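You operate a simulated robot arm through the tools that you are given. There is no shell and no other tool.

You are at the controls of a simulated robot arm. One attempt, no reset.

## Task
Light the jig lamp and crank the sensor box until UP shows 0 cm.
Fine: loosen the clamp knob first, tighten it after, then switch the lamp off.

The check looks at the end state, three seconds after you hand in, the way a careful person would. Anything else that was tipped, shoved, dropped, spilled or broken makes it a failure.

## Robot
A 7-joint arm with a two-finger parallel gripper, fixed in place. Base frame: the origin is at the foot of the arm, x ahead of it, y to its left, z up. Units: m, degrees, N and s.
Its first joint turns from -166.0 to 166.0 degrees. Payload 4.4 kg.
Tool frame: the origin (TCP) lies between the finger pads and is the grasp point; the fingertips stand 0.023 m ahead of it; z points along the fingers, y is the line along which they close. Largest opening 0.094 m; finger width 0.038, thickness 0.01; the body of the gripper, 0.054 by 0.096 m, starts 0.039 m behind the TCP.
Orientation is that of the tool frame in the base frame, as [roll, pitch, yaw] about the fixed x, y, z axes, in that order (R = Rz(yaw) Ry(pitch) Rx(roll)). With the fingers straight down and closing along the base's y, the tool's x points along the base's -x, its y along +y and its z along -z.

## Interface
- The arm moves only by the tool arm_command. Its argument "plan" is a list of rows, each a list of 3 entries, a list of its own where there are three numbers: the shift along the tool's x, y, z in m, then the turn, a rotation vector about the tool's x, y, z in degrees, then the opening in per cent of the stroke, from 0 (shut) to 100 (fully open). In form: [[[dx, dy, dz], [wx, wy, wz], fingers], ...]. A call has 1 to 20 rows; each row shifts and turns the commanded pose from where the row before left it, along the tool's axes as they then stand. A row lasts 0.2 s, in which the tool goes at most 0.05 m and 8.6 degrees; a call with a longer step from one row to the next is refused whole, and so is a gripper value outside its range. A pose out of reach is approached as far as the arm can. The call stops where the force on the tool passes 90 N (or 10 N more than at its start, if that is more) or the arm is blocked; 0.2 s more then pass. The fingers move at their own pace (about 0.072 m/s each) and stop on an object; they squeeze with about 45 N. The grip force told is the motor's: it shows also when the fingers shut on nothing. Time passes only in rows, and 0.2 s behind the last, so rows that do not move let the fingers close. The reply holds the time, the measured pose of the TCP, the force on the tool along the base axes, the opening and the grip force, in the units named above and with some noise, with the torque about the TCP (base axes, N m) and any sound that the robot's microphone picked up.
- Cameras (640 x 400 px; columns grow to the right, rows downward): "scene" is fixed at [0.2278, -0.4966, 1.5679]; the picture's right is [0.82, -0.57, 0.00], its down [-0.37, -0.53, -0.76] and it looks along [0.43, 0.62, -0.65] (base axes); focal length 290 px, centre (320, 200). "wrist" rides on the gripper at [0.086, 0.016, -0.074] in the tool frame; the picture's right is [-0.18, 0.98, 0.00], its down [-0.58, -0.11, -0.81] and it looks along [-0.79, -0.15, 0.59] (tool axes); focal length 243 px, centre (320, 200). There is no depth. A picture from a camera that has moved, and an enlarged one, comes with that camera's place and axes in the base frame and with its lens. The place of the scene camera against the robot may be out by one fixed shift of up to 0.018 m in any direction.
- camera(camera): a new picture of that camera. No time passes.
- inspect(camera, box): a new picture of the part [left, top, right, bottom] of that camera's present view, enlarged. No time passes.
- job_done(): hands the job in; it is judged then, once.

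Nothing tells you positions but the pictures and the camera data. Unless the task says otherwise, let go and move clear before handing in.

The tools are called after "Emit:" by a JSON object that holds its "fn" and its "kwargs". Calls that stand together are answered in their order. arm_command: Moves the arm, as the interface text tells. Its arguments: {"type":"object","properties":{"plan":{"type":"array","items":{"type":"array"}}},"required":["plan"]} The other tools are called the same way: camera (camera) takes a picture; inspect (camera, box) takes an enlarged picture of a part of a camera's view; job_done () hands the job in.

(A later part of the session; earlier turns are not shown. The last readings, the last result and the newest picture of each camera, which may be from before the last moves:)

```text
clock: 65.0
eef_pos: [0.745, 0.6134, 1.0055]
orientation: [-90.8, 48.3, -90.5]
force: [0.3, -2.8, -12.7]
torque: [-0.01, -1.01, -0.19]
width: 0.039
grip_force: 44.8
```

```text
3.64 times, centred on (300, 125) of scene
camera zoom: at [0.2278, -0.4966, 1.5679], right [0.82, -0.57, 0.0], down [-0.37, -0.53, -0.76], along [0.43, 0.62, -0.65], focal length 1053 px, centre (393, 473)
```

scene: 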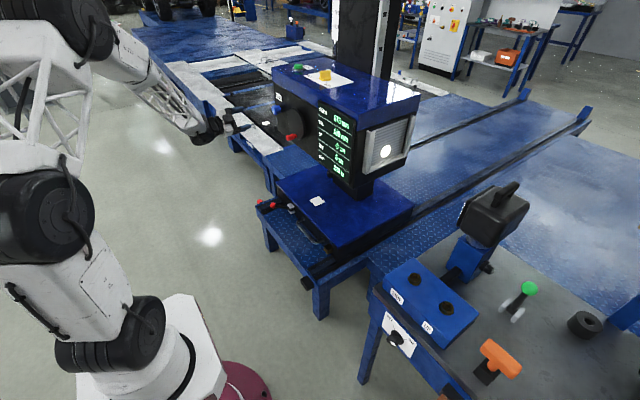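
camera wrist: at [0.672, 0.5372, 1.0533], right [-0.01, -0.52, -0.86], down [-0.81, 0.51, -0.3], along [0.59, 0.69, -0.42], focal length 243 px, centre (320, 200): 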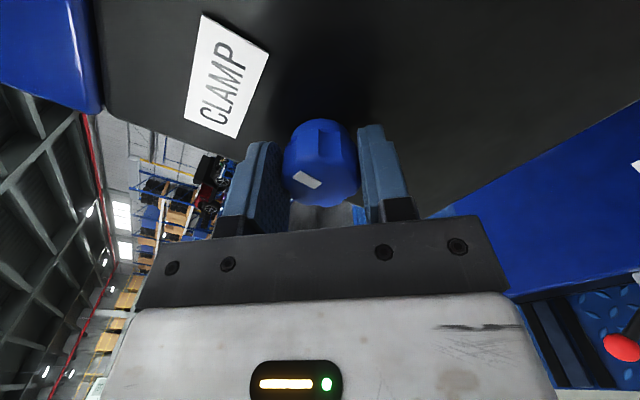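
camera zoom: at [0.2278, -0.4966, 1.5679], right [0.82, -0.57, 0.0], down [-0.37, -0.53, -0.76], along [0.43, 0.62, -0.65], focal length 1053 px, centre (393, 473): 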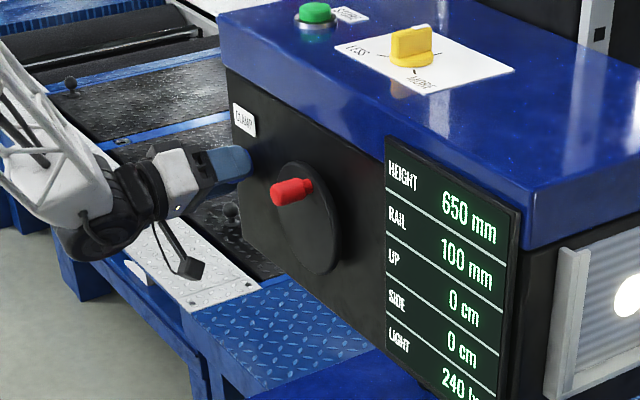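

HEIGHT ticked up to 650 and the handle swung back slightly, so with the clamp loose the box follows small vertical loads from my grip. UP is still 0, but I want it centred, so I'll nudge the tool down 2 mm before tightening further.

Emit:
{"fn": "arm_command", "kwargs": {"plan": [[[0.00075, 0.00066, 0], [0, 0, 0], 0], [[0.00075, 0.00066, 0], [0, 0, 0], 0], [[0, 0, 0], [0, 0, 0], 0]]}}

Emit:
{"fn": "inspect", "kwargs": {"camera": "scene", "box": [220, 70, 380, 180]}}

```text
clock: 65.8
eef_pos: [0.7454, 0.6125, 1.0061]
orientation: [-90.6, 48.4, -90.5]
force: [-18.6, -10.7, 13.7]
torque: [0.06, 0.33, -1.09]
width: 0.0389
grip_force: 44.7
```

```text
3.64 times, centred on (300, 125) of scene
camera zoom: at [0.2278, -0.4966, 1.5679], right [0.82, -0.57, 0.0], down [-0.37, -0.53, -0.76], along [0.43, 0.62, -0.65], focal length 1053 px, centre (393, 473)
```

zoom: 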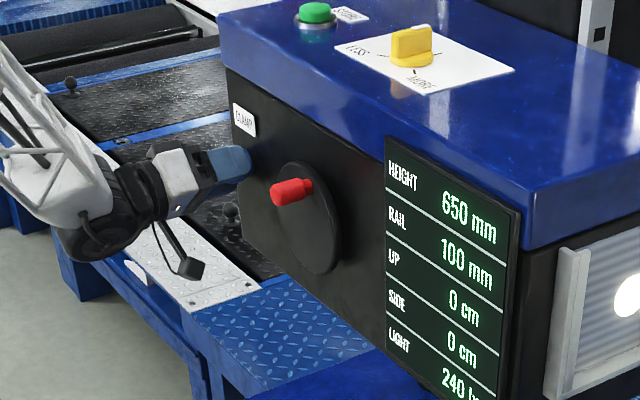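

Emit:
{"fn": "inspect", "kwargs": {"camera": "scene", "box": [315, 100, 355, 125]}}

Emit:
{"fn": "inspect", "kwargs": {"camera": "scene", "box": [275, 105, 315, 150]}}

Emit:
{"fn": "camera", "kwargs": {"camera": "wrist"}}

```text
16.00 times, centred on (335, 112) of scene
camera zoom: at [0.2278, -0.4966, 1.5679], right [0.82, -0.57, 0.0], down [-0.37, -0.53, -0.76], along [0.43, 0.62, -0.65], focal length 4632 px, centre (80, 1600)
```

zoom: 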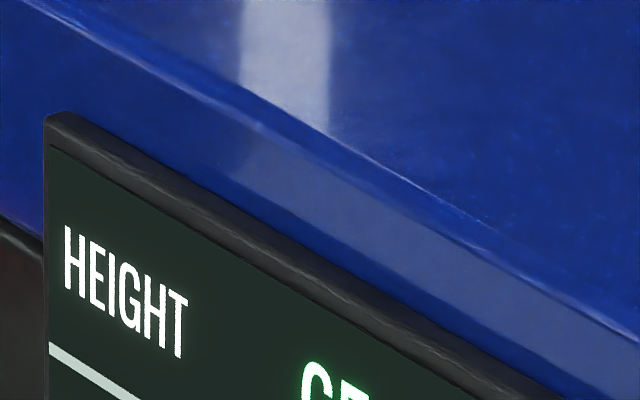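

```text
8.89 times, centred on (295, 128) of scene
camera zoom: at [0.2278, -0.4966, 1.5679], right [0.82, -0.57, 0.0], down [-0.37, -0.53, -0.76], along [0.43, 0.62, -0.65], focal length 2573 px, centre (542, 844)
```

zoom: 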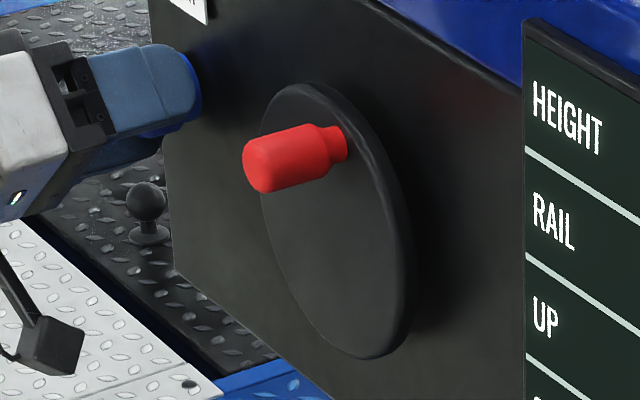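

```text
taken
camera wrist: at [0.6712, 0.5677, 0.9306], right [0.0, 0.86, -0.52], down [-0.8, 0.31, 0.51], along [0.6, 0.42, 0.69], focal length 243 px, centre (320, 200)
```

wrist: 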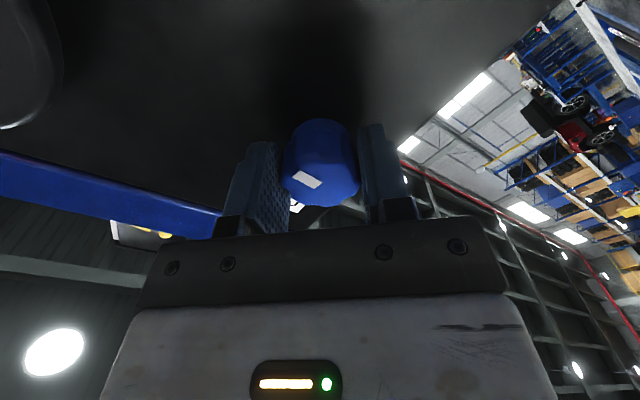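

Emit:
{"fn": "inspect", "kwargs": {"camera": "wrist", "box": [260, 100, 380, 225]}}

```text
3.20 times, centred on (320, 162) of wrist
camera zoom: at [0.6712, 0.5677, 0.9306], right [0.0, 0.86, -0.52], down [-0.8, 0.31, 0.51], along [0.6, 0.42, 0.69], focal length 776 px, centre (320, 320)
```

zoom: 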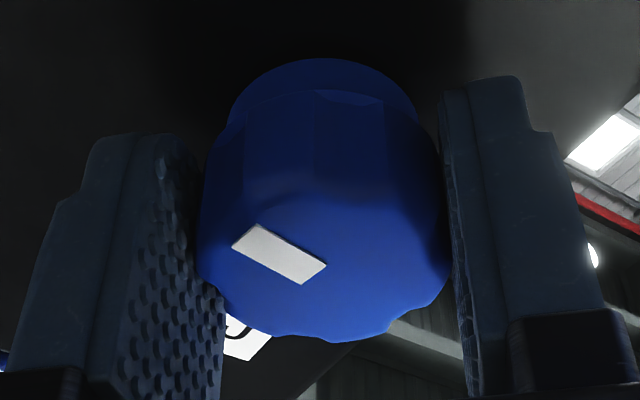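

The zoom shows the knob sits about 2–3 mm off the tool axis along the pads. That eccentricity lifted the box as I rotated. I'll rotate back to the loosened angle, which should undo the rise, then re-grip properly centred.

Emit:
{"fn": "arm_command", "kwargs": {"plan": [[[0, 0, 0], [0, 0, -7.5], 0], [[0, 0, 0], [0, 0, -7.5], 0], [[0, 0, 0], [0, 0, -7.5], 0], [[0, 0, 0], [0, 0, -7.5], 0], [[0, 0, 0], [0, 0, -7.5], 0], [[0, 0, 0], [0, 0, -7.5], 0], [[0, 0, 0], [0, 0, 0], 0]]}}

Emit:
{"fn": "inspect", "kwargs": {"camera": "scene", "box": [315, 100, 355, 125]}}

Emit:
{"fn": "inspect", "kwargs": {"camera": "scene", "box": [220, 70, 380, 180]}}

```text
clock: 67.4
eef_pos: [0.7448, 0.6131, 1.005]
orientation: [-90.4, 3.2, -90.0]
force: [-1.4, -10.0, 11.1]
torque: [0.04, -0.67, -0.23]
width: 0.0392
grip_force: 45.1
```

```text
16.00 times, centred on (335, 112) of scene
camera zoom: at [0.2278, -0.4966, 1.5679], right [0.82, -0.57, 0.0], down [-0.37, -0.53, -0.76], along [0.43, 0.62, -0.65], focal length 4632 px, centre (80, 1600)
```

zoom: 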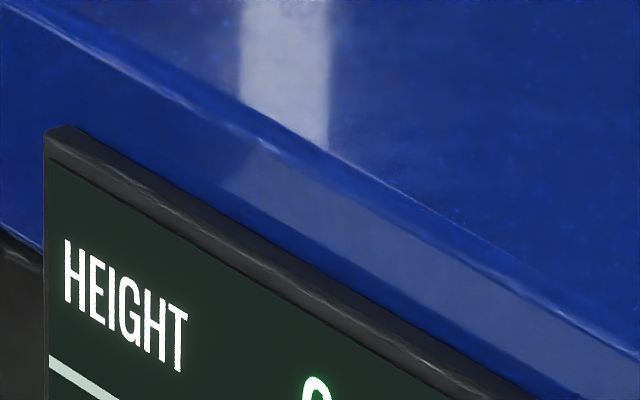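

```text
3.64 times, centred on (300, 125) of scene
camera zoom: at [0.2278, -0.4966, 1.5679], right [0.82, -0.57, 0.0], down [-0.37, -0.53, -0.76], along [0.43, 0.62, -0.65], focal length 1053 px, centre (393, 473)
```

zoom: 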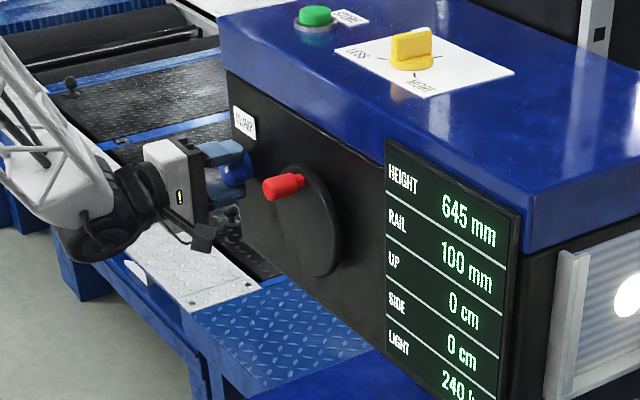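

The box came back down 4 mm to 645 with UP 0, mid-band. I'll open, shift 2.3 mm to centre on the knob axis, and re-grip.

Emit:
{"fn": "arm_command", "kwargs": {"plan": [[[0, 0, 0], [0, 0, 0], 60], [[0, 0, 0], [0, 0, 0], 60], [[-0.0024, 0, 0], [0, 0, 0], 60], [[0, 0, 0], [0, 0, 0], 60]]}}

Emit:
{"fn": "inspect", "kwargs": {"camera": "wrist", "box": [240, 100, 400, 225]}}

Emit:
{"fn": "inspect", "kwargs": {"camera": "scene", "box": [315, 100, 355, 125]}}

```text
clock: 68.4
eef_pos: [0.7468, 0.615, 1.0045]
orientation: [-90.3, 3.4, -90.0]
force: [-0.2, 0.6, 0.1]
torque: [-0.02, -0.01, -0.02]
width: 0.0565
grip_force: 0.0
```

```text
3.20 times, centred on (320, 162) of wrist
camera zoom: at [0.6715, 0.529, 0.983], right [-0.01, 0.24, -0.97], down [-0.81, 0.57, 0.15], along [0.59, 0.78, 0.19], focal length 776 px, centre (320, 320)
```

zoom: 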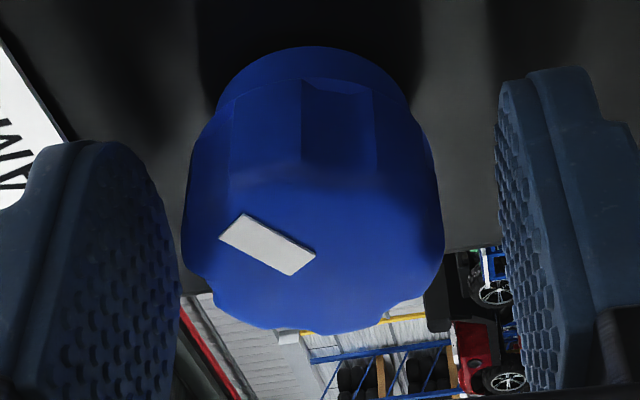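

```text
16.00 times, centred on (335, 112) of scene
camera zoom: at [0.2278, -0.4966, 1.5679], right [0.82, -0.57, 0.0], down [-0.37, -0.53, -0.76], along [0.43, 0.62, -0.65], focal length 4632 px, centre (80, 1600)
```

zoom: 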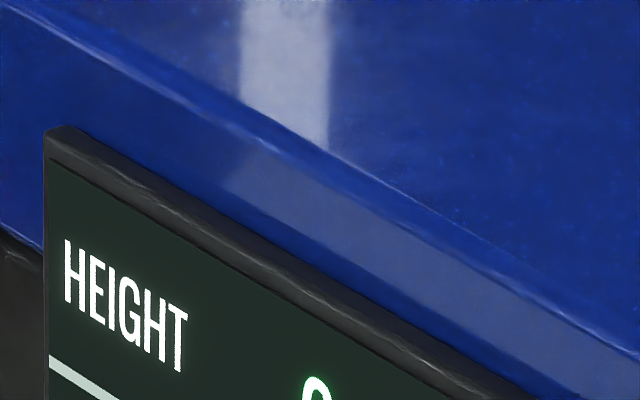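

The box hasn't moved. On release the tool settled about 1.3 mm low relative to the knob, so I'll correct that before closing to avoid pushing the box.

Emit:
{"fn": "arm_command", "kwargs": {"plan": [[[0, -0.0013, 0], [0, 0, 0], 60], [[0, 0, 0], [0, 0, 0], 45], [[0, 0, 0], [0, 0, 0], 20], [[0, 0, 0], [0, 0, 0], 0], [[0, 0, 0], [0, 0, 0], 0]]}}

Emit:
{"fn": "inspect", "kwargs": {"camera": "scene", "box": [315, 100, 355, 125]}}

Emit:
{"fn": "inspect", "kwargs": {"camera": "wrist", "box": [240, 100, 400, 225]}}

```text
clock: 69.6
eef_pos: [0.7453, 0.615, 1.0059]
orientation: [-90.5, 3.2, -90.0]
force: [2.0, 2.9, -4.7]
torque: [0.01, -0.77, -0.08]
width: 0.0391
grip_force: 44.8
```

```text
16.00 times, centred on (335, 112) of scene
camera zoom: at [0.2278, -0.4966, 1.5679], right [0.82, -0.57, 0.0], down [-0.37, -0.53, -0.76], along [0.43, 0.62, -0.65], focal length 4632 px, centre (80, 1600)
```

zoom: 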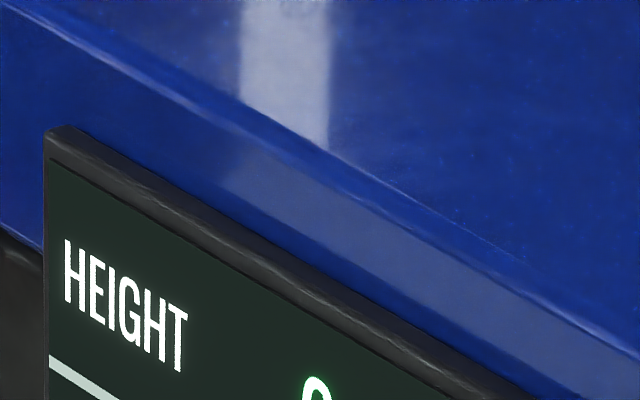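

```text
3.20 times, centred on (320, 162) of wrist
camera zoom: at [0.6715, 0.5292, 0.9843], right [-0.01, 0.24, -0.97], down [-0.81, 0.57, 0.15], along [0.59, 0.78, 0.19], focal length 776 px, centre (320, 320)
```

zoom: 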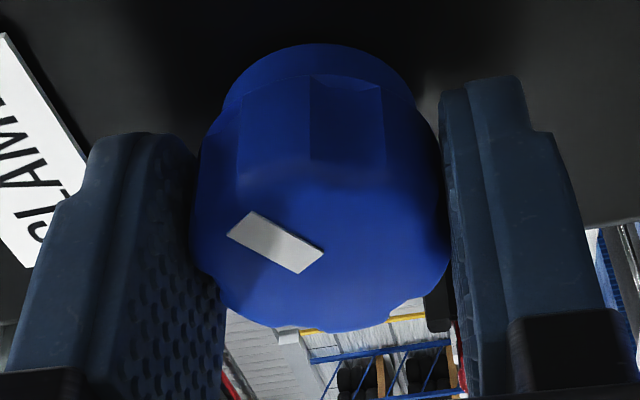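

Loads are now only a few newtons and the box is unmoved. I'll tighten clockwise in short stages, checking the height each time.

Emit:
{"fn": "arm_command", "kwargs": {"plan": [[[0, 0, 0], [0, 0, 7.5], 0], [[0, 0, 0], [0, 0, 7.5], 0], [[0, 0, 0], [0, 0, 7.5], 0], [[0, 0, 0], [0, 0, 0], 0]]}}

Emit:
{"fn": "inspect", "kwargs": {"camera": "scene", "box": [315, 100, 355, 125]}}

```text
clock: 70.6
eef_pos: [0.7458, 0.6143, 1.0051]
orientation: [-90.4, 25.8, -90.3]
force: [-10.0, -8.9, -5.2]
torque: [0.0, -0.87, 0.23]
width: 0.0391
grip_force: 44.8
```

```text
16.00 times, centred on (335, 112) of scene
camera zoom: at [0.2278, -0.4966, 1.5679], right [0.82, -0.57, 0.0], down [-0.37, -0.53, -0.76], along [0.43, 0.62, -0.65], focal length 4632 px, centre (80, 1600)
```

zoom: 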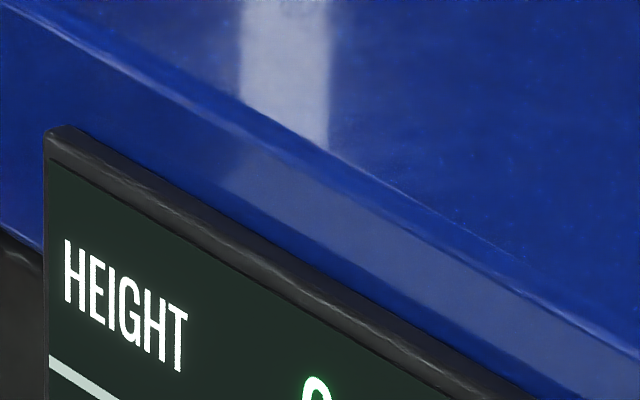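

Emit:
{"fn": "arm_command", "kwargs": {"plan": [[[0.0003, 0, 0], [0, 0, 7.5], 0], [[0, 0, 0], [0, 0, 7.5], 0], [[0, 0, 0], [0, 0, 7.5], 0], [[0, 0, 0], [0, 0, 0], 0]]}}

Emit:
{"fn": "inspect", "kwargs": {"camera": "scene", "box": [315, 100, 355, 125]}}

```text
clock: 71.6
eef_pos: [0.7459, 0.6143, 1.0044]
orientation: [-90.7, 48.3, -90.6]
force: [-20.5, -13.6, -9.1]
torque: [-0.07, -0.69, -0.51]
width: 0.0389
grip_force: 44.6
```

```text
16.00 times, centred on (335, 112) of scene
camera zoom: at [0.2278, -0.4966, 1.5679], right [0.82, -0.57, 0.0], down [-0.37, -0.53, -0.76], along [0.43, 0.62, -0.65], focal length 4632 px, centre (80, 1600)
```

zoom: 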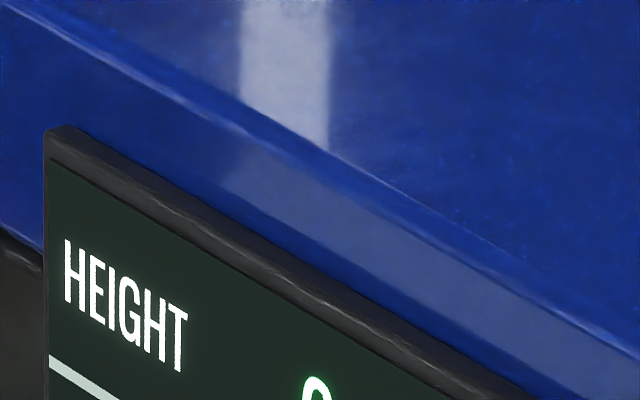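

Emit:
{"fn": "arm_command", "kwargs": {"plan": [[[0.0005, -0.0001, -0.0005], [0, 0, 7.5], 0], [[0, 0, 0], [0, 0, 7.5], 0], [[0, 0, 0], [0, 0, 7.5], 0], [[0, 0, 0], [0, 0, 7.5], 0], [[0, 0, 0], [0, 0, 0], 0]]}}

Emit:
{"fn": "inspect", "kwargs": {"camera": "scene", "box": [315, 100, 355, 125]}}

```text
clock: 72.8
eef_pos: [0.746, 0.615, 1.0061]
orientation: [-92.0, 78.4, -92.0]
force: [31.2, 21.9, -10.9]
torque: [-0.02, 0.57, -0.26]
width: 0.0388
grip_force: 45.1
```

```text
16.00 times, centred on (335, 112) of scene
camera zoom: at [0.2278, -0.4966, 1.5679], right [0.82, -0.57, 0.0], down [-0.37, -0.53, -0.76], along [0.43, 0.62, -0.65], focal length 4632 px, centre (80, 1600)
```

zoom: 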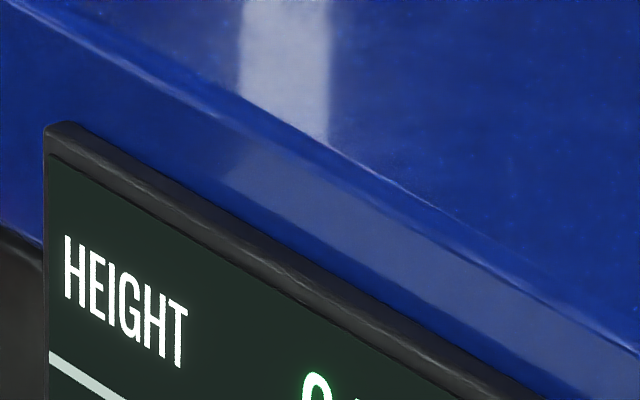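

The box rose about 1 mm, still well inside the band. I'll trim the load, bias slightly downward, and continue.

Emit:
{"fn": "arm_command", "kwargs": {"plan": [[[0.001, 0.0007, 0.0005], [0, 0, 0], 0], [[0, 0, 0], [0, 0, 7.5], 0], [[0, 0, 0], [0, 0, 7.5], 0], [[0, 0, 0], [0, 0, 0], 0]]}}

Emit:
{"fn": "inspect", "kwargs": {"camera": "scene", "box": [315, 100, 355, 125]}}

```text
clock: 73.8
eef_pos: [0.7456, 0.6156, 1.0048]
orientation: [96.3, 86.6, 96.5]
force: [2.3, 9.7, 15.0]
torque: [-0.01, -1.38, 0.06]
width: 0.039
grip_force: 45.0
```

```text
16.00 times, centred on (335, 112) of scene
camera zoom: at [0.2278, -0.4966, 1.5679], right [0.82, -0.57, 0.0], down [-0.37, -0.53, -0.76], along [0.43, 0.62, -0.65], focal length 4632 px, centre (80, 1600)
```

zoom: 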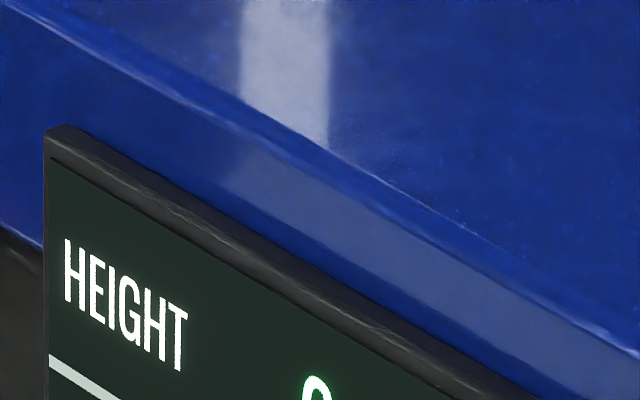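

Emit:
{"fn": "arm_command", "kwargs": {"plan": [[[-0.0003, 0.0003, 0], [0, 0, 7.5], 0], [[0, 0, 0], [0, 0, 7.5], 0], [[0, 0, 0], [0, 0, 0], 0]]}}

Emit:
{"fn": "inspect", "kwargs": {"camera": "scene", "box": [315, 100, 355, 125]}}

```text
clock: 74.6
eef_pos: [0.7458, 0.6148, 1.0033]
orientation: [91.3, 71.6, 91.4]
force: [-17.5, 3.9, 13.6]
torque: [0.02, 0.35, 0.78]
width: 0.0391
grip_force: 44.8
```

```text
16.00 times, centred on (335, 112) of scene
camera zoom: at [0.2278, -0.4966, 1.5679], right [0.82, -0.57, 0.0], down [-0.37, -0.53, -0.76], along [0.43, 0.62, -0.65], focal length 4632 px, centre (80, 1600)
```

zoom: 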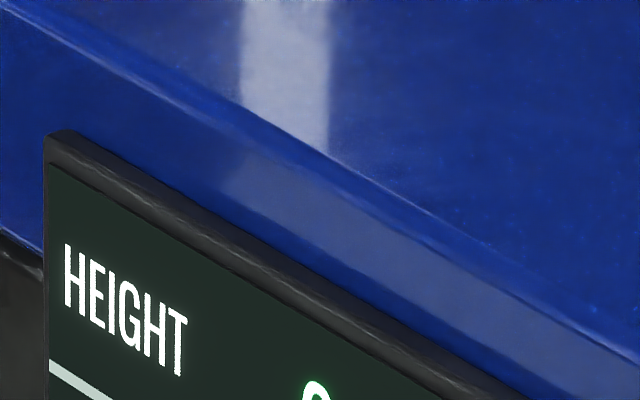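

Emit:
{"fn": "arm_command", "kwargs": {"plan": [[[-0.0011, 0.0004, -0.0003], [0, 0, 0], 0], [[0, 0, 0], [0, 0, 7.5], 0], [[0, 0, 0], [0, 0, 0], 0]]}}

Emit:
{"fn": "inspect", "kwargs": {"camera": "scene", "box": [315, 100, 355, 125]}}

```text
clock: 75.4
eef_pos: [0.7464, 0.6156, 1.0041]
orientation: [91.2, 64.2, 91.1]
force: [-5.5, 9.3, -3.6]
torque: [-0.04, 0.74, 1.29]
width: 0.0389
grip_force: 44.9
```

```text
16.00 times, centred on (335, 112) of scene
camera zoom: at [0.2278, -0.4966, 1.5679], right [0.82, -0.57, 0.0], down [-0.37, -0.53, -0.76], along [0.43, 0.62, -0.65], focal length 4632 px, centre (80, 1600)
```

zoom: 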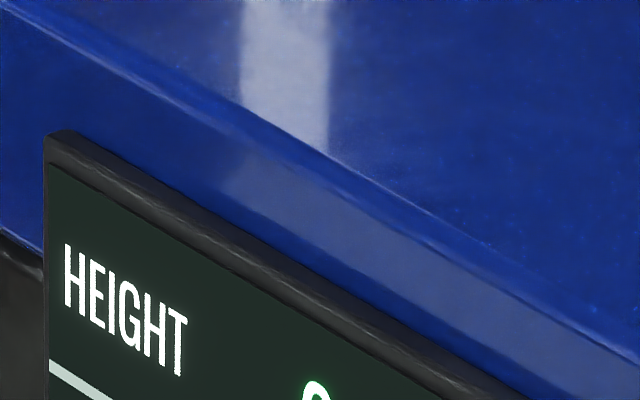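

Emit:
{"fn": "arm_command", "kwargs": {"plan": [[[-0.0008, 0.0006, 0], [0, 0, 0], 0], [[0, 0, 0], [0, 0, 7.5], 0], [[0, 0, 0], [0, 0, 0], 0]]}}

Emit:
{"fn": "inspect", "kwargs": {"camera": "scene", "box": [315, 100, 355, 125]}}

```text
clock: 76.2
eef_pos: [0.7455, 0.6161, 1.0038]
orientation: [91.0, 56.9, 90.8]
force: [0.4, 9.8, -21.7]
torque: [0.02, 0.6, 1.09]
width: 0.0393
grip_force: 45.3
```

```text
16.00 times, centred on (335, 112) of scene
camera zoom: at [0.2278, -0.4966, 1.5679], right [0.82, -0.57, 0.0], down [-0.37, -0.53, -0.76], along [0.43, 0.62, -0.65], focal length 4632 px, centre (80, 1600)
```

zoom: 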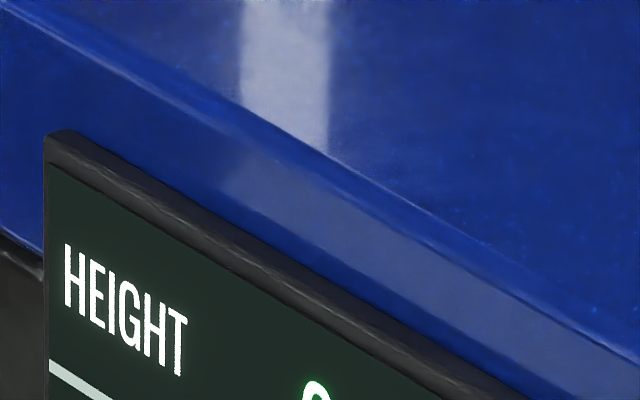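

Emit:
{"fn": "arm_command", "kwargs": {"plan": [[[0.0004, 0, 0], [0, 0, 6], 0], [[0, 0, 0], [0, 0, 6], 0], [[0, 0, 0], [0, 0, 0], 0]]}}

Emit:
{"fn": "inspect", "kwargs": {"camera": "scene", "box": [315, 100, 355, 125]}}

Emit:
{"fn": "camera", "kwargs": {"camera": "wrist"}}

```text
clock: 77.0
eef_pos: [0.7455, 0.6159, 1.0041]
orientation: [90.7, 44.8, 90.4]
force: [8.8, 13.5, -32.9]
torque: [0.0, -0.07, 0.79]
width: 0.0392
grip_force: 44.7
```

```text
16.00 times, centred on (335, 112) of scene
camera zoom: at [0.2278, -0.4966, 1.5679], right [0.82, -0.57, 0.0], down [-0.37, -0.53, -0.76], along [0.43, 0.62, -0.65], focal length 4632 px, centre (80, 1600)
```

zoom: 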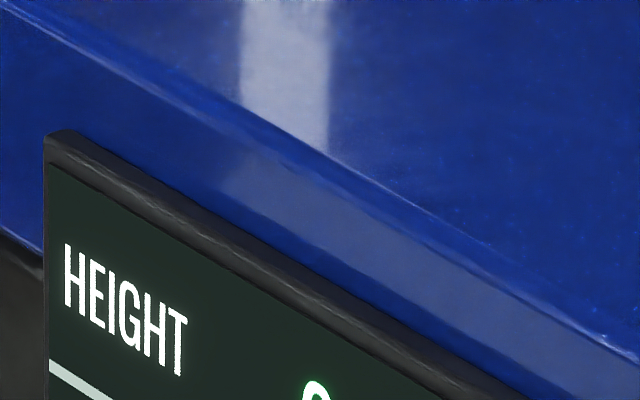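

```text
taken
camera wrist: at [0.6712, 0.6881, 0.955], right [0.01, 0.56, 0.83], down [-0.8, -0.49, 0.34], along [0.6, -0.67, 0.45], focal length 243 px, centre (320, 200)
```

wrist: 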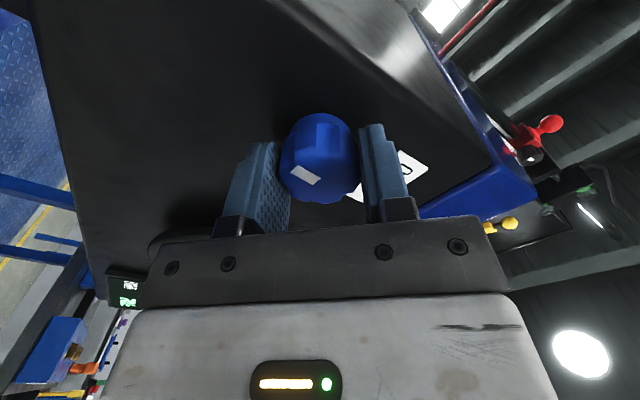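

The knob is back at its original tight angle with the box unmoved. I'll relieve the load and turn a few degrees more to feel whether it's against its stop.

Emit:
{"fn": "arm_command", "kwargs": {"plan": [[[0.0008, -0.0004, 0], [0, 0, 0], 0], [[0, 0, 0], [0, 0, 3], 0], [[0, 0, 0], [0, 0, 3], 0], [[0, 0, 0], [0, 0, 0], 0]]}}

Emit:
{"fn": "inspect", "kwargs": {"camera": "wrist", "box": [240, 100, 400, 225]}}

Emit:
{"fn": "inspect", "kwargs": {"camera": "scene", "box": [315, 100, 355, 125]}}

```text
clock: 78.0
eef_pos: [0.7456, 0.6151, 1.0044]
orientation: [90.6, 38.7, 90.3]
force: [14.4, -0.8, -35.8]
torque: [-0.03, -0.07, 0.84]
width: 0.039
grip_force: 44.7
```

```text
3.20 times, centred on (320, 162) of wrist
camera zoom: at [0.6713, 0.6928, 0.963], right [0.01, 0.47, 0.88], down [-0.8, -0.52, 0.29], along [0.59, -0.71, 0.38], focal length 776 px, centre (320, 320)
```

zoom: 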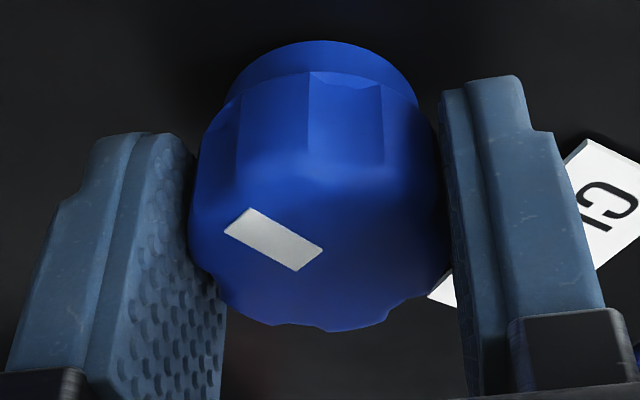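

```text
16.00 times, centred on (335, 112) of scene
camera zoom: at [0.2278, -0.4966, 1.5679], right [0.82, -0.57, 0.0], down [-0.37, -0.53, -0.76], along [0.43, 0.62, -0.65], focal length 4632 px, centre (80, 1600)
```

zoom: 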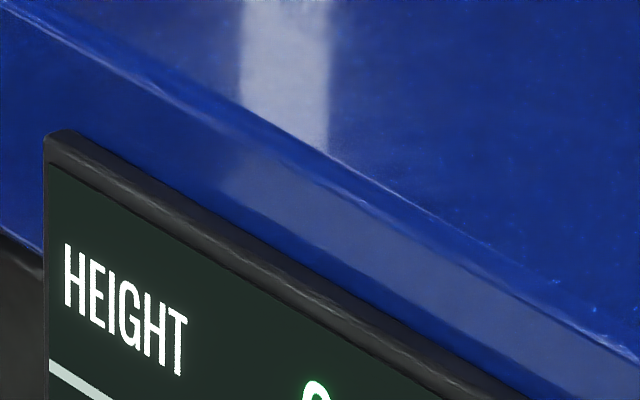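

It's still turning freely past the original angle. I'll relieve the vertical load and tighten further until it resists.

Emit:
{"fn": "arm_command", "kwargs": {"plan": [[[0.0006, -0.0008, 0], [0, 0, 0], 0], [[0, 0, 0], [0, 0, 7.5], 0], [[0, 0, 0], [0, 0, 7.5], 0], [[0, 0, 0], [0, 0, 0], 0]]}}

Emit:
{"fn": "inspect", "kwargs": {"camera": "wrist", "box": [240, 100, 400, 225]}}

Emit:
{"fn": "inspect", "kwargs": {"camera": "scene", "box": [315, 100, 355, 125]}}

```text
clock: 79.0
eef_pos: [0.7452, 0.6149, 1.0046]
orientation: [90.4, 23.6, 90.1]
force: [8.7, -27.2, -15.2]
torque: [-0.74, -0.39, -0.27]
width: 0.0397
grip_force: 45.3
```

```text
3.20 times, centred on (320, 162) of wrist
camera zoom: at [0.6711, 0.7002, 0.9849], right [0.01, 0.23, 0.97], down [-0.81, -0.57, 0.14], along [0.59, -0.79, 0.18], focal length 776 px, centre (320, 320)
```

zoom: 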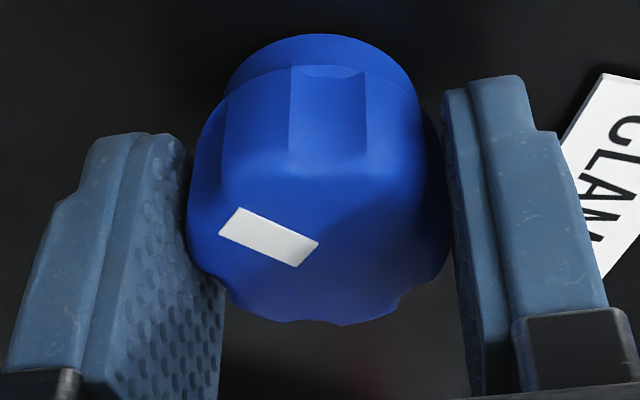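

```text
16.00 times, centred on (335, 112) of scene
camera zoom: at [0.2278, -0.4966, 1.5679], right [0.82, -0.57, 0.0], down [-0.37, -0.53, -0.76], along [0.43, 0.62, -0.65], focal length 4632 px, centre (80, 1600)
```

zoom: 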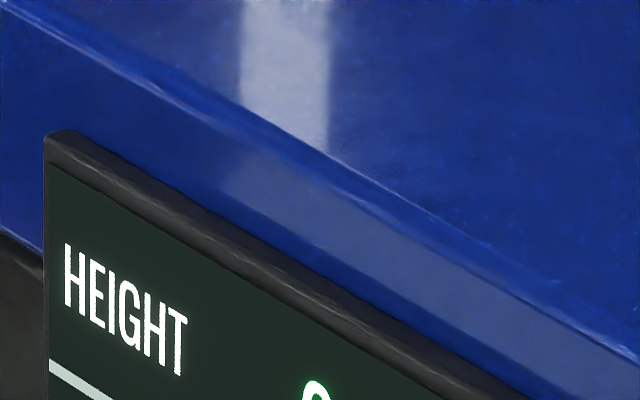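

Torque jumped to 0.74 N·m and the knob stopped following, so the clamp is tight against its stop. The box hasn't moved. Releasing and backing off.

Emit:
{"fn": "arm_command", "kwargs": {"plan": [[[0, 0, 0], [0, 0, 0], 30], [[0, 0, 0], [0, 0, 0], 75], [[0, 0, 0], [0, 0, 0], 80], [[0, 0, -0.025], [0, 0, 0], 80], [[0, 0, -0.04], [0, 0, 0], 80], [[0, 0, -0.04], [0, 0, 0], 80], [[0, 0, -0.04], [0, 0, 0], 80], [[0, 0, 0], [0, 0, 0], 80]]}}

Emit:
{"fn": "camera", "kwargs": {"camera": "wrist"}}

Emit:
{"fn": "inspect", "kwargs": {"camera": "scene", "box": [220, 70, 380, 180]}}

Emit:
{"fn": "inspect", "kwargs": {"camera": "scene", "box": [310, 95, 420, 180]}}

Emit:
{"fn": "inspect", "kwargs": {"camera": "scene", "box": [315, 100, 355, 125]}}

```text
clock: 80.8
eef_pos: [0.6022, 0.6157, 1.0041]
orientation: [90.6, 23.7, 90.2]
force: [-0.3, 0.0, -0.2]
torque: [-0.01, 0.0, -0.03]
width: 0.0753
grip_force: 0.0
```

```text
taken
camera wrist: at [0.5266, 0.7009, 0.9842], right [0.01, 0.23, 0.97], down [-0.81, -0.58, 0.14], along [0.59, -0.79, 0.18], focal length 243 px, centre (320, 200)
```

wrist: 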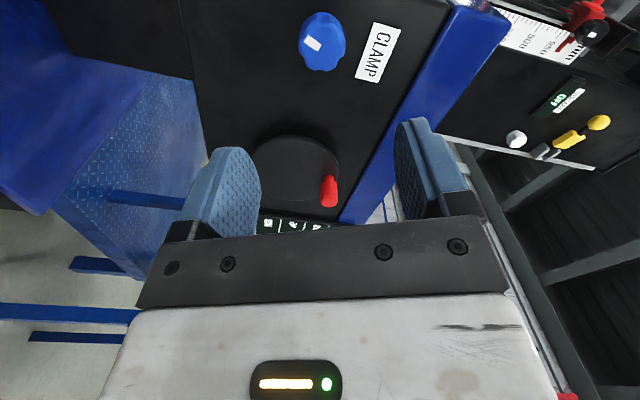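

```text
3.64 times, centred on (300, 125) of scene
camera zoom: at [0.2278, -0.4966, 1.5679], right [0.82, -0.57, 0.0], down [-0.37, -0.53, -0.76], along [0.43, 0.62, -0.65], focal length 1053 px, centre (393, 473)
```

zoom: 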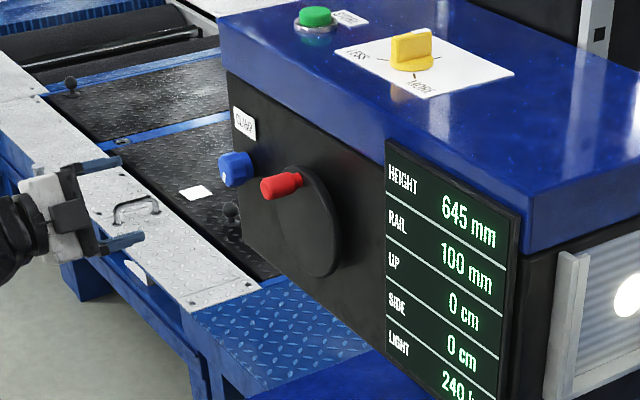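

```text
4.71 times, centred on (365, 138) of scene
camera zoom: at [0.2278, -0.4966, 1.5679], right [0.82, -0.57, 0.0], down [-0.37, -0.53, -0.76], along [0.43, 0.62, -0.65], focal length 1362 px, centre (108, 494)
```

zoom: 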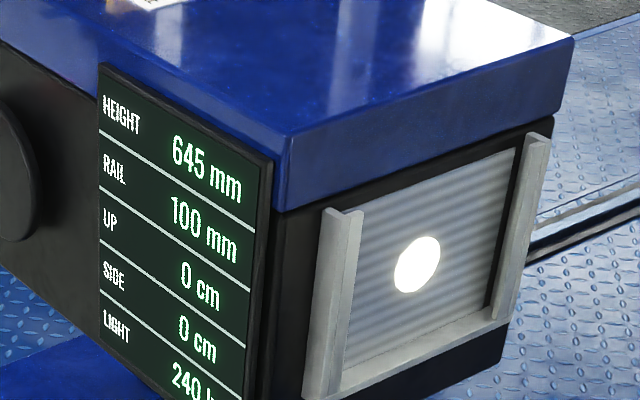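

```text
16.00 times, centred on (335, 112) of scene
camera zoom: at [0.2278, -0.4966, 1.5679], right [0.82, -0.57, 0.0], down [-0.37, -0.53, -0.76], along [0.43, 0.62, -0.65], focal length 4632 px, centre (80, 1600)
```

zoom: 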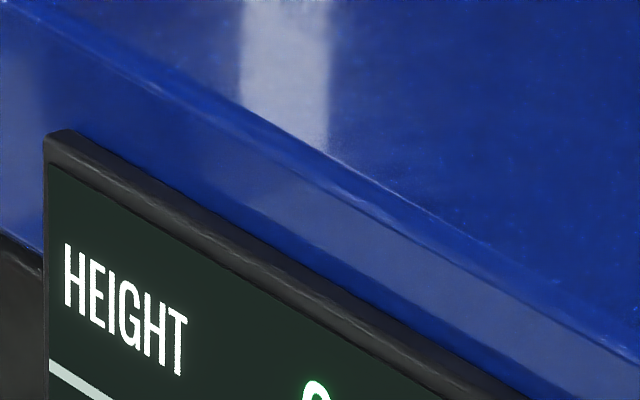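

HEIGHT is 645 and UP 0 cm, with the spot centred and the clamp tight. Now I'll return to the lamp switch by the same clear route, rolling to match the bar at ON.

Emit:
{"fn": "arm_command", "kwargs": {"plan": [[[0, 0, 0], [0, 0, -7.1], 60], [[0, 0, 0], [0, 0, -7.1], 60], [[0, 0, 0], [0, 0, -7.1], 60], [[-0.0311, -0.0311, -0.004], [0, 0, 0], 60], [[-0.0311, -0.0311, -0.004], [0, 0, 0], 60], [[-0.0311, -0.0311, -0.004], [0, 0, 0], 60], [[-0.0311, -0.0311, -0.004], [0, 0, 0], 60], [[-0.0311, -0.0311, -0.004], [0, 0, 0], 60], [[-0.0311, -0.0311, -0.004], [0, 0, 0], 60], [[-0.0311, -0.0311, -0.004], [0, 0, 0], 60], [[-0.0311, -0.0311, -0.004], [0, 0, 0], 60], [[-0.0311, -0.0311, -0.004], [0, 0, 0], 60], [[-0.0311, -0.0311, -0.004], [0, 0, 0], 60], [[-0.0311, -0.0311, -0.004], [0, 0, 0], 60], [[-0.0311, -0.0311, -0.004], [0, 0, 0], 60], [[-0.0311, -0.0311, -0.004], [0, 0, 0], 60], [[-0.0311, -0.0311, -0.004], [0, 0, 0], 60]]}}

```text
clock: 84.4
eef_pos: [0.5429, 0.0011, 1.0055]
orientation: [90.7, 45.0, 90.5]
force: [-0.1, -0.2, -0.1]
torque: [0.01, 0.01, 0.04]
width: 0.0565
grip_force: 0.0
```

Emit:
{"fn": "arm_command", "kwargs": {"plan": [[[-0.0273, -0.0273, -0.0098], [-0.35, -0.35, 0], 60], [[-0.0273, -0.0273, -0.0098], [0, 0, 0], 60], [[-0.0273, -0.0273, -0.0098], [0, 0, 0], 60], [[-0.0273, -0.0273, -0.0098], [0, 0, 0], 60], [[-0.0273, -0.0273, -0.0098], [0, 0, 0], 60], [[-0.0273, -0.0273, -0.0098], [0, 0, 0], 60], [[-0.0273, -0.0273, -0.0098], [0, 0, 0], 60], [[-0.0273, -0.0273, -0.0098], [0, 0, 0], 60], [[0.02877, -0.02877, 0], [0, 0, 0], 60], [[0.02877, -0.02877, 0], [0, 0, 0], 60], [[0.02877, -0.02877, 0], [0, 0, 0], 60], [[0.02877, -0.02877, 0], [0, 0, 0], 60], [[0.02877, -0.02877, 0], [0, 0, 0], 60], [[0.02877, -0.02877, 0], [0, 0, 0], 60], [[0.02877, -0.02877, 0], [0, 0, 0], 60], [[0.02877, -0.02877, 0], [0, 0, 0], 60], [[0, 0, 0], [0, 0, 0], 60]]}}

Emit:
{"fn": "camera", "kwargs": {"camera": "wrist"}}

Emit:
{"fn": "camera", "kwargs": {"camera": "scene"}}

```text
clock: 86.2
eef_pos: [0.5144, -0.2155, 1.0207]
orientation: [88.1, 46.4, 99.2]
force: [0.7, -0.4, -0.7]
torque: [0.03, -0.07, 0.0]
width: 0.0563
grip_force: 0.0
stopped in row 9: the arm was blocked; the commanded pose is now the measured one
```

```text
taken
camera wrist: at [0.4297, -0.1601, 0.968], right [-0.13, 0.57, 0.81], down [-0.71, -0.62, 0.33], along [0.69, -0.54, 0.49], focal length 243 px, centre (320, 200)
```

wrist: 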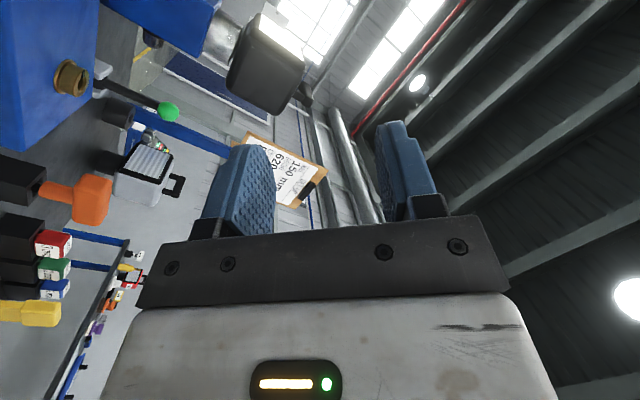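

```text
taken
```

scene: 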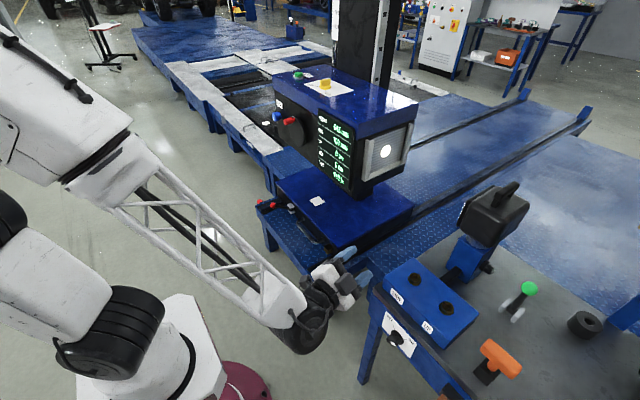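

The arm reports it was blocked with no contact force. That means a joint limit on this return path, with the tool yawed about 10° off. I'll unwind the wrist roll first and restore the tool direction, then continue.

Emit:
{"fn": "arm_command", "kwargs": {"plan": [[[0, 0, 0], [0, 0, -7.5], 60], [[0, 0, 0], [0, 0, -7.5], 60], [[0, 0, 0], [0, 0, -7.5], 60], [[0, 0, 0], [0, 0, -7.5], 60], [[0, 0, 0], [0, 0, -7.5], 60], [[0, 0, 0], [0, 0, -7.5], 60], [[0, 0, 0], [0, 0, 0], 60]]}}

```text
clock: 87.8
eef_pos: [0.5146, -0.2179, 1.0198]
orientation: [-49.8, 88.2, -39.2]
force: [-0.3, 0.4, 0.8]
torque: [-0.03, 0.0, 0.02]
width: 0.0562
grip_force: 0.0
```

Emit:
{"fn": "arm_command", "kwargs": {"plan": [[[0, 0, 0], [5.3, 0.7, 0], 60], [[0, 0, 0], [5.3, 0.6, 0], 60], [[0, 0, 0], [0, 0, 0], 60]]}}

Emit:
{"fn": "camera", "kwargs": {"camera": "wrist"}}

Emit:
{"fn": "camera", "kwargs": {"camera": "scene"}}

```text
clock: 88.6
eef_pos: [0.5132, -0.2183, 1.0233]
orientation: [-73.6, 88.6, -73.9]
force: [0.0, 0.3, 0.0]
torque: [-0.02, -0.02, 0.03]
width: 0.0564
grip_force: 0.1
```

```text
taken
camera wrist: at [0.4403, -0.2041, 0.9359], right [0.0, 0.99, 0.16], down [-0.81, -0.09, 0.58], along [0.58, -0.13, 0.8], focal length 243 px, centre (320, 200)
```

wrist: 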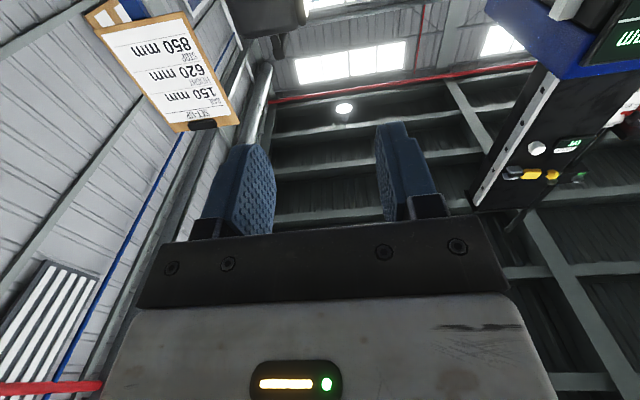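

```text
taken
```

scene: 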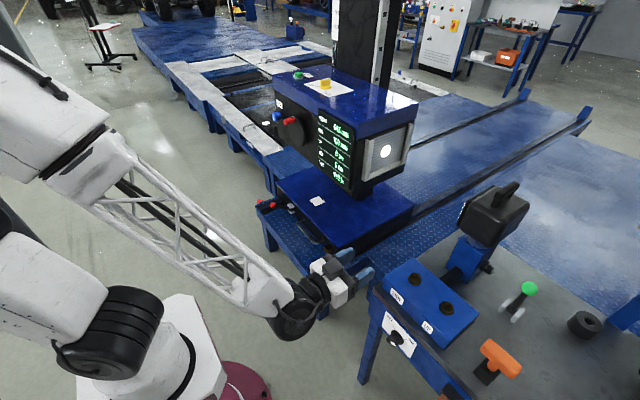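

The tool points forward again with roll near 0. I'll continue to the switch standoff, and will roll +45° once I'm there.

Emit:
{"fn": "arm_command", "kwargs": {"plan": [[[0, -0.0303, -0.0163], [0, 0, 0], 60], [[0, -0.0303, -0.0163], [0, 0, 0], 60], [[0, -0.0303, -0.0163], [0, 0, 0], 60], [[0.0429, 0, 0], [0, 0, 0], 60], [[0.0429, 0, 0], [0, 0, 0], 60], [[0.0429, 0, 0], [0, 0, 0], 60], [[0.0429, 0, 0], [0, 0, 0], 60], [[0.0429, 0, 0], [0, 0, 0], 60], [[0.0429, 0, 0], [0, 0, 0], 60], [[0.0429, 0, 0], [0, 0, 0], 60], [[0.0429, 0, 0], [0, 0, 0], 60], [[0, 0, 0], [0, 0, 0], 60]]}}

Emit:
{"fn": "camera", "kwargs": {"camera": "scene"}}

Emit:
{"fn": "camera", "kwargs": {"camera": "wrist"}}

```text
clock: 89.4
eef_pos: [0.5123, -0.215, 1.0412]
orientation: [-60.3, 86.8, -49.9]
force: [0.3, 0.1, 0.0]
torque: [0.0, 0.04, 0.0]
width: 0.0562
grip_force: 0.1
stopped in row 4: the arm was blocked; the commanded pose is now the measured one
```

```text
taken
```

scene: 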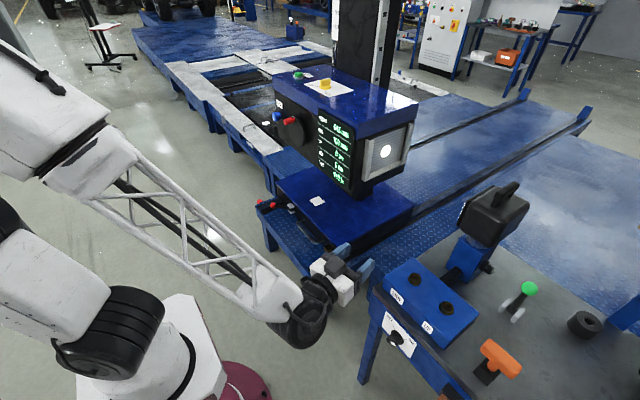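

```text
taken
camera wrist: at [0.4398, -0.2165, 0.9525], right [-0.19, 0.97, 0.13], down [-0.79, -0.23, 0.56], along [0.58, 0.0, 0.82], focal length 243 px, centre (320, 200)
```

wrist: 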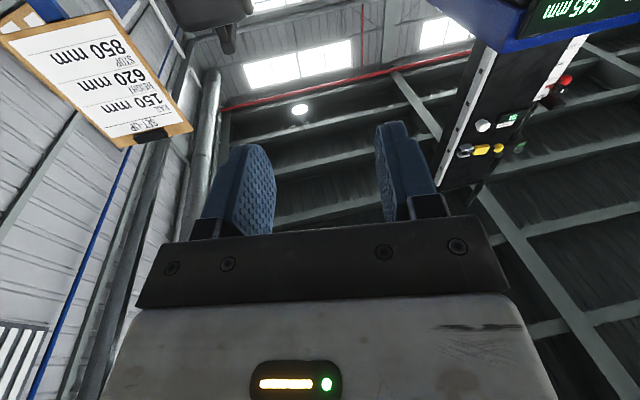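

The arm again can't take the tool further to −y at this height in this posture, though nothing was touched. I'll restore the direction, step back a little to +y, and drop lower first, since the earlier successful approach was at low height.

Emit:
{"fn": "arm_command", "kwargs": {"plan": [[[0, 0.03, 0], [5.33, 1.1, -0.15], 60], [[0, 0.03, 0], [5.33, 1.1, -0.15], 60], [[0.02, 0, 0], [0, 0, 0], 60], [[0.04, 0, 0], [0, 0, 0], 60], [[0.04, 0, 0], [0, 0, 0], 60], [[0.04, 0, 0], [0, 0, 0], 60], [[0, 0, 0], [0, 0, 0], 60]]}}

Emit:
{"fn": "camera", "kwargs": {"camera": "scene"}}

```text
clock: 91.0
eef_pos: [0.5037, -0.1614, 0.8994]
orientation: [-88.7, 86.8, -89.1]
force: [-0.1, 0.3, -1.1]
torque: [-0.01, -0.02, 0.02]
width: 0.0563
grip_force: 0.0
```

```text
taken
```

scene: 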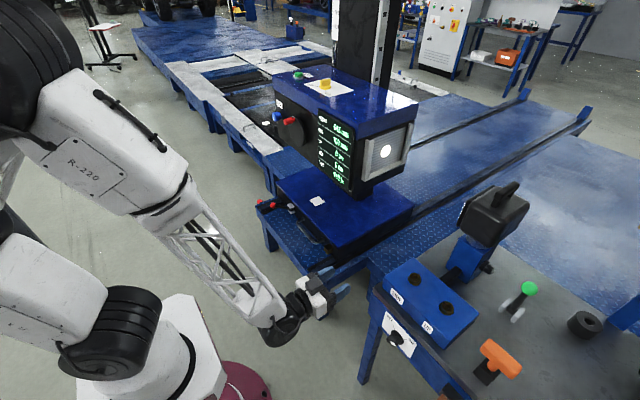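

Going down works. I'll continue to the switch height, then move toward −y.

Emit:
{"fn": "arm_command", "kwargs": {"plan": [[[0.04, 0.002, -0.003], [0, 0, 0], 60], [[0.04, 0.002, -0.003], [0, 0, 0], 60], [[0.04, 0.002, -0.003], [0, 0, 0], 60], [[0.04, 0.002, -0.003], [0, 0, 0], 60], [[0.04, 0.002, -0.003], [0, 0, 0], 60], [[0, 0, 0], [0, 0, 0], 60]]}}

Emit:
{"fn": "camera", "kwargs": {"camera": "scene"}}

```text
clock: 92.4
eef_pos: [0.4902, -0.1649, 0.6991]
orientation: [-88.7, 86.9, -89.0]
force: [-0.1, -0.6, 0.3]
torque: [0.02, 0.04, 0.01]
width: 0.0565
grip_force: 0.0
```

```text
taken
```

scene: 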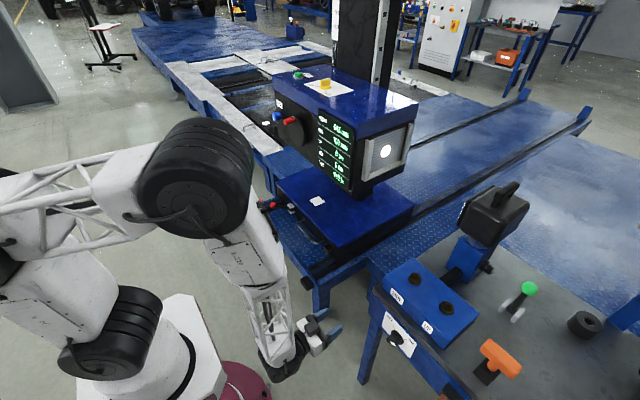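

The arm has the same posture that worked before. Moving toward −y to the switch.

Emit:
{"fn": "arm_command", "kwargs": {"plan": [[[0.0045, -0.035, -0.004], [0, 0, 0], 60], [[0.0045, -0.035, -0.004], [0, 0, 0], 60], [[0.0045, -0.035, -0.004], [0, 0, 0], 60], [[0.0045, -0.035, -0.004], [0, 0, 0], 60], [[0, 0, 0], [0, 0, 0], 60]]}}

Emit:
{"fn": "camera", "kwargs": {"camera": "wrist"}}

```text
clock: 93.6
eef_pos: [0.4734, -0.3075, 0.6885]
orientation: [-89.2, 86.9, -89.4]
force: [-0.3, 0.3, 0.2]
torque: [0.0, -0.03, 0.01]
width: 0.0566
grip_force: 0.0
```

```text
taken
camera wrist: at [0.3984, -0.2947, 0.6015], right [0.01, 0.99, 0.13], down [-0.81, -0.07, 0.59], along [0.59, -0.11, 0.8], focal length 243 px, centre (320, 200)
```

wrist: 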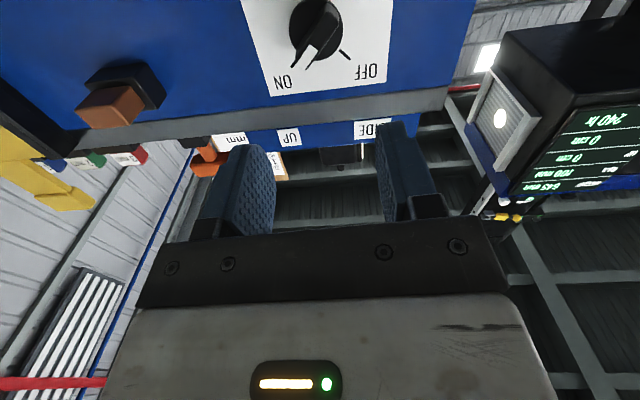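

The switch is in view at ON. I'll align, advance to the standoff and roll to +45°.

Emit:
{"fn": "arm_command", "kwargs": {"plan": [[[0.0038, -0.0005, 0.0358], [0, 0, 0], 60], [[0.0038, -0.0005, 0.0358], [0, 0, 0], 60], [[0, 0, 0], [0, 0, 8.03], 60], [[0, 0, 0], [0, 0, 8.03], 60], [[0, 0, 0], [0, 0, 8.03], 60], [[0, 0, 0], [0, 0, 8.03], 60], [[0, 0, 0], [0, 0, 8.03], 60], [[0, 0, 0], [0, 0, 8.03], 60], [[0, 0, 0], [0, 0, 0], 60]]}}

Emit:
{"fn": "camera", "kwargs": {"camera": "wrist"}}

```text
clock: 95.6
eef_pos: [0.5436, -0.3068, 0.6807]
orientation: [89.9, 44.8, 89.6]
force: [-0.4, -0.6, 0.4]
torque: [-0.02, 0.0, 0.0]
width: 0.0561
grip_force: 0.1
```

```text
taken
camera wrist: at [0.4704, -0.2344, 0.6317], right [0.0, 0.56, 0.83], down [-0.81, -0.48, 0.33], along [0.59, -0.67, 0.45], focal length 243 px, centre (320, 200)
```

wrist: 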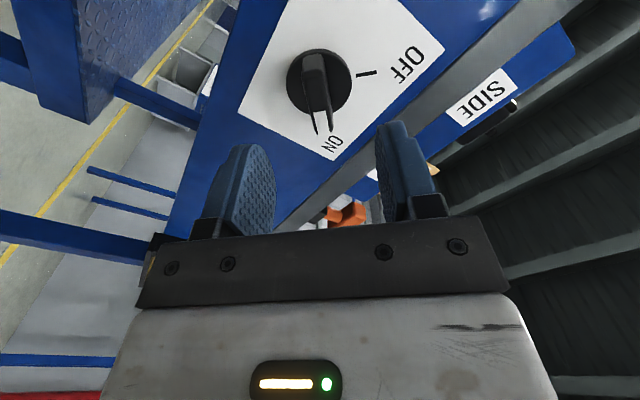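

Emit:
{"fn": "arm_command", "kwargs": {"plan": [[[0, -0.0005, 0.02], [0, 0, 0], 55], [[0, -0.0005, 0.02], [0, 0, 0], 50], [[0, 0, 0], [0, 0, 0], 50]]}}

Emit:
{"fn": "camera", "kwargs": {"camera": "wrist"}}

```text
clock: 96.4
eef_pos: [0.5837, -0.309, 0.681]
orientation: [89.9, 44.9, 89.6]
force: [-0.1, -0.8, -0.1]
torque: [0.02, 0.05, -0.04]
width: 0.0468
grip_force: 0.1
```

```text
taken
camera wrist: at [0.5106, -0.2359, 0.6311], right [0.0, 0.56, 0.83], down [-0.81, -0.48, 0.33], along [0.59, -0.67, 0.46], focal length 243 px, centre (320, 200)
```

wrist: 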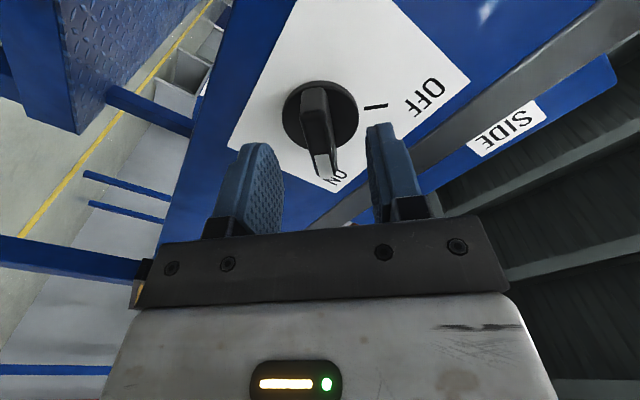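

Emit:
{"fn": "arm_command", "kwargs": {"plan": [[[0, -0.0003, 0.011], [0, 0, 0], 50], [[0, 0, 0.01], [0, 0, 0], 50], [[0, 0, 0], [0, 0, 0], 30], [[0, 0, 0], [0, 0, 0], 10], [[0, 0, 0], [0, 0, 0], 0], [[0, 0, 0], [0, 0, 0], 0]]}}

Emit:
{"fn": "camera", "kwargs": {"camera": "wrist"}}

```text
clock: 97.8
eef_pos: [0.6063, -0.3095, 0.6799]
orientation: [89.9, 44.9, 89.7]
force: [13.6, -12.8, -22.3]
torque: [-0.05, -0.74, -0.03]
width: 0.0139
grip_force: 44.7
```

```text
taken
camera wrist: at [0.532, -0.2354, 0.6308], right [0.0, 0.56, 0.83], down [-0.81, -0.48, 0.33], along [0.59, -0.67, 0.45], focal length 243 px, centre (320, 200)
```

wrist: 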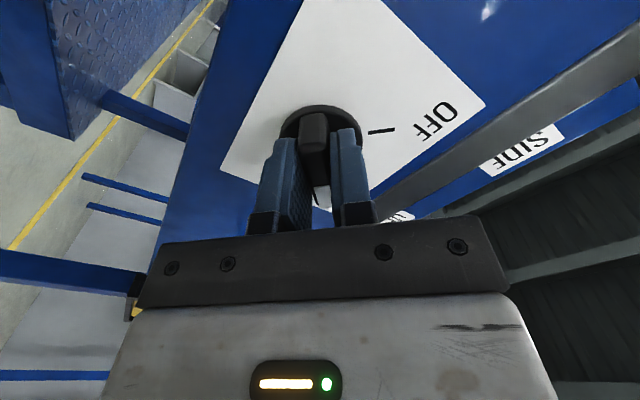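

Gripped on the bar. I'll trim the side load and turn counter-clockwise toward OFF in small stages.

Emit:
{"fn": "arm_command", "kwargs": {"plan": [[[0, -0.0008, 0], [0, 0, 0], 0], [[0, 0, 0], [0, 0, -7.5], 0], [[0, 0, 0], [0, 0, -7.5], 0], [[0, 0, 0], [0, 0, 0], 0]]}}

```text
clock: 98.8
eef_pos: [0.6048, -0.3086, 0.6796]
orientation: [89.8, 60.1, 89.6]
force: [15.6, -0.9, -10.9]
torque: [-0.01, -0.71, 0.26]
width: 0.0138
grip_force: 45.0
```

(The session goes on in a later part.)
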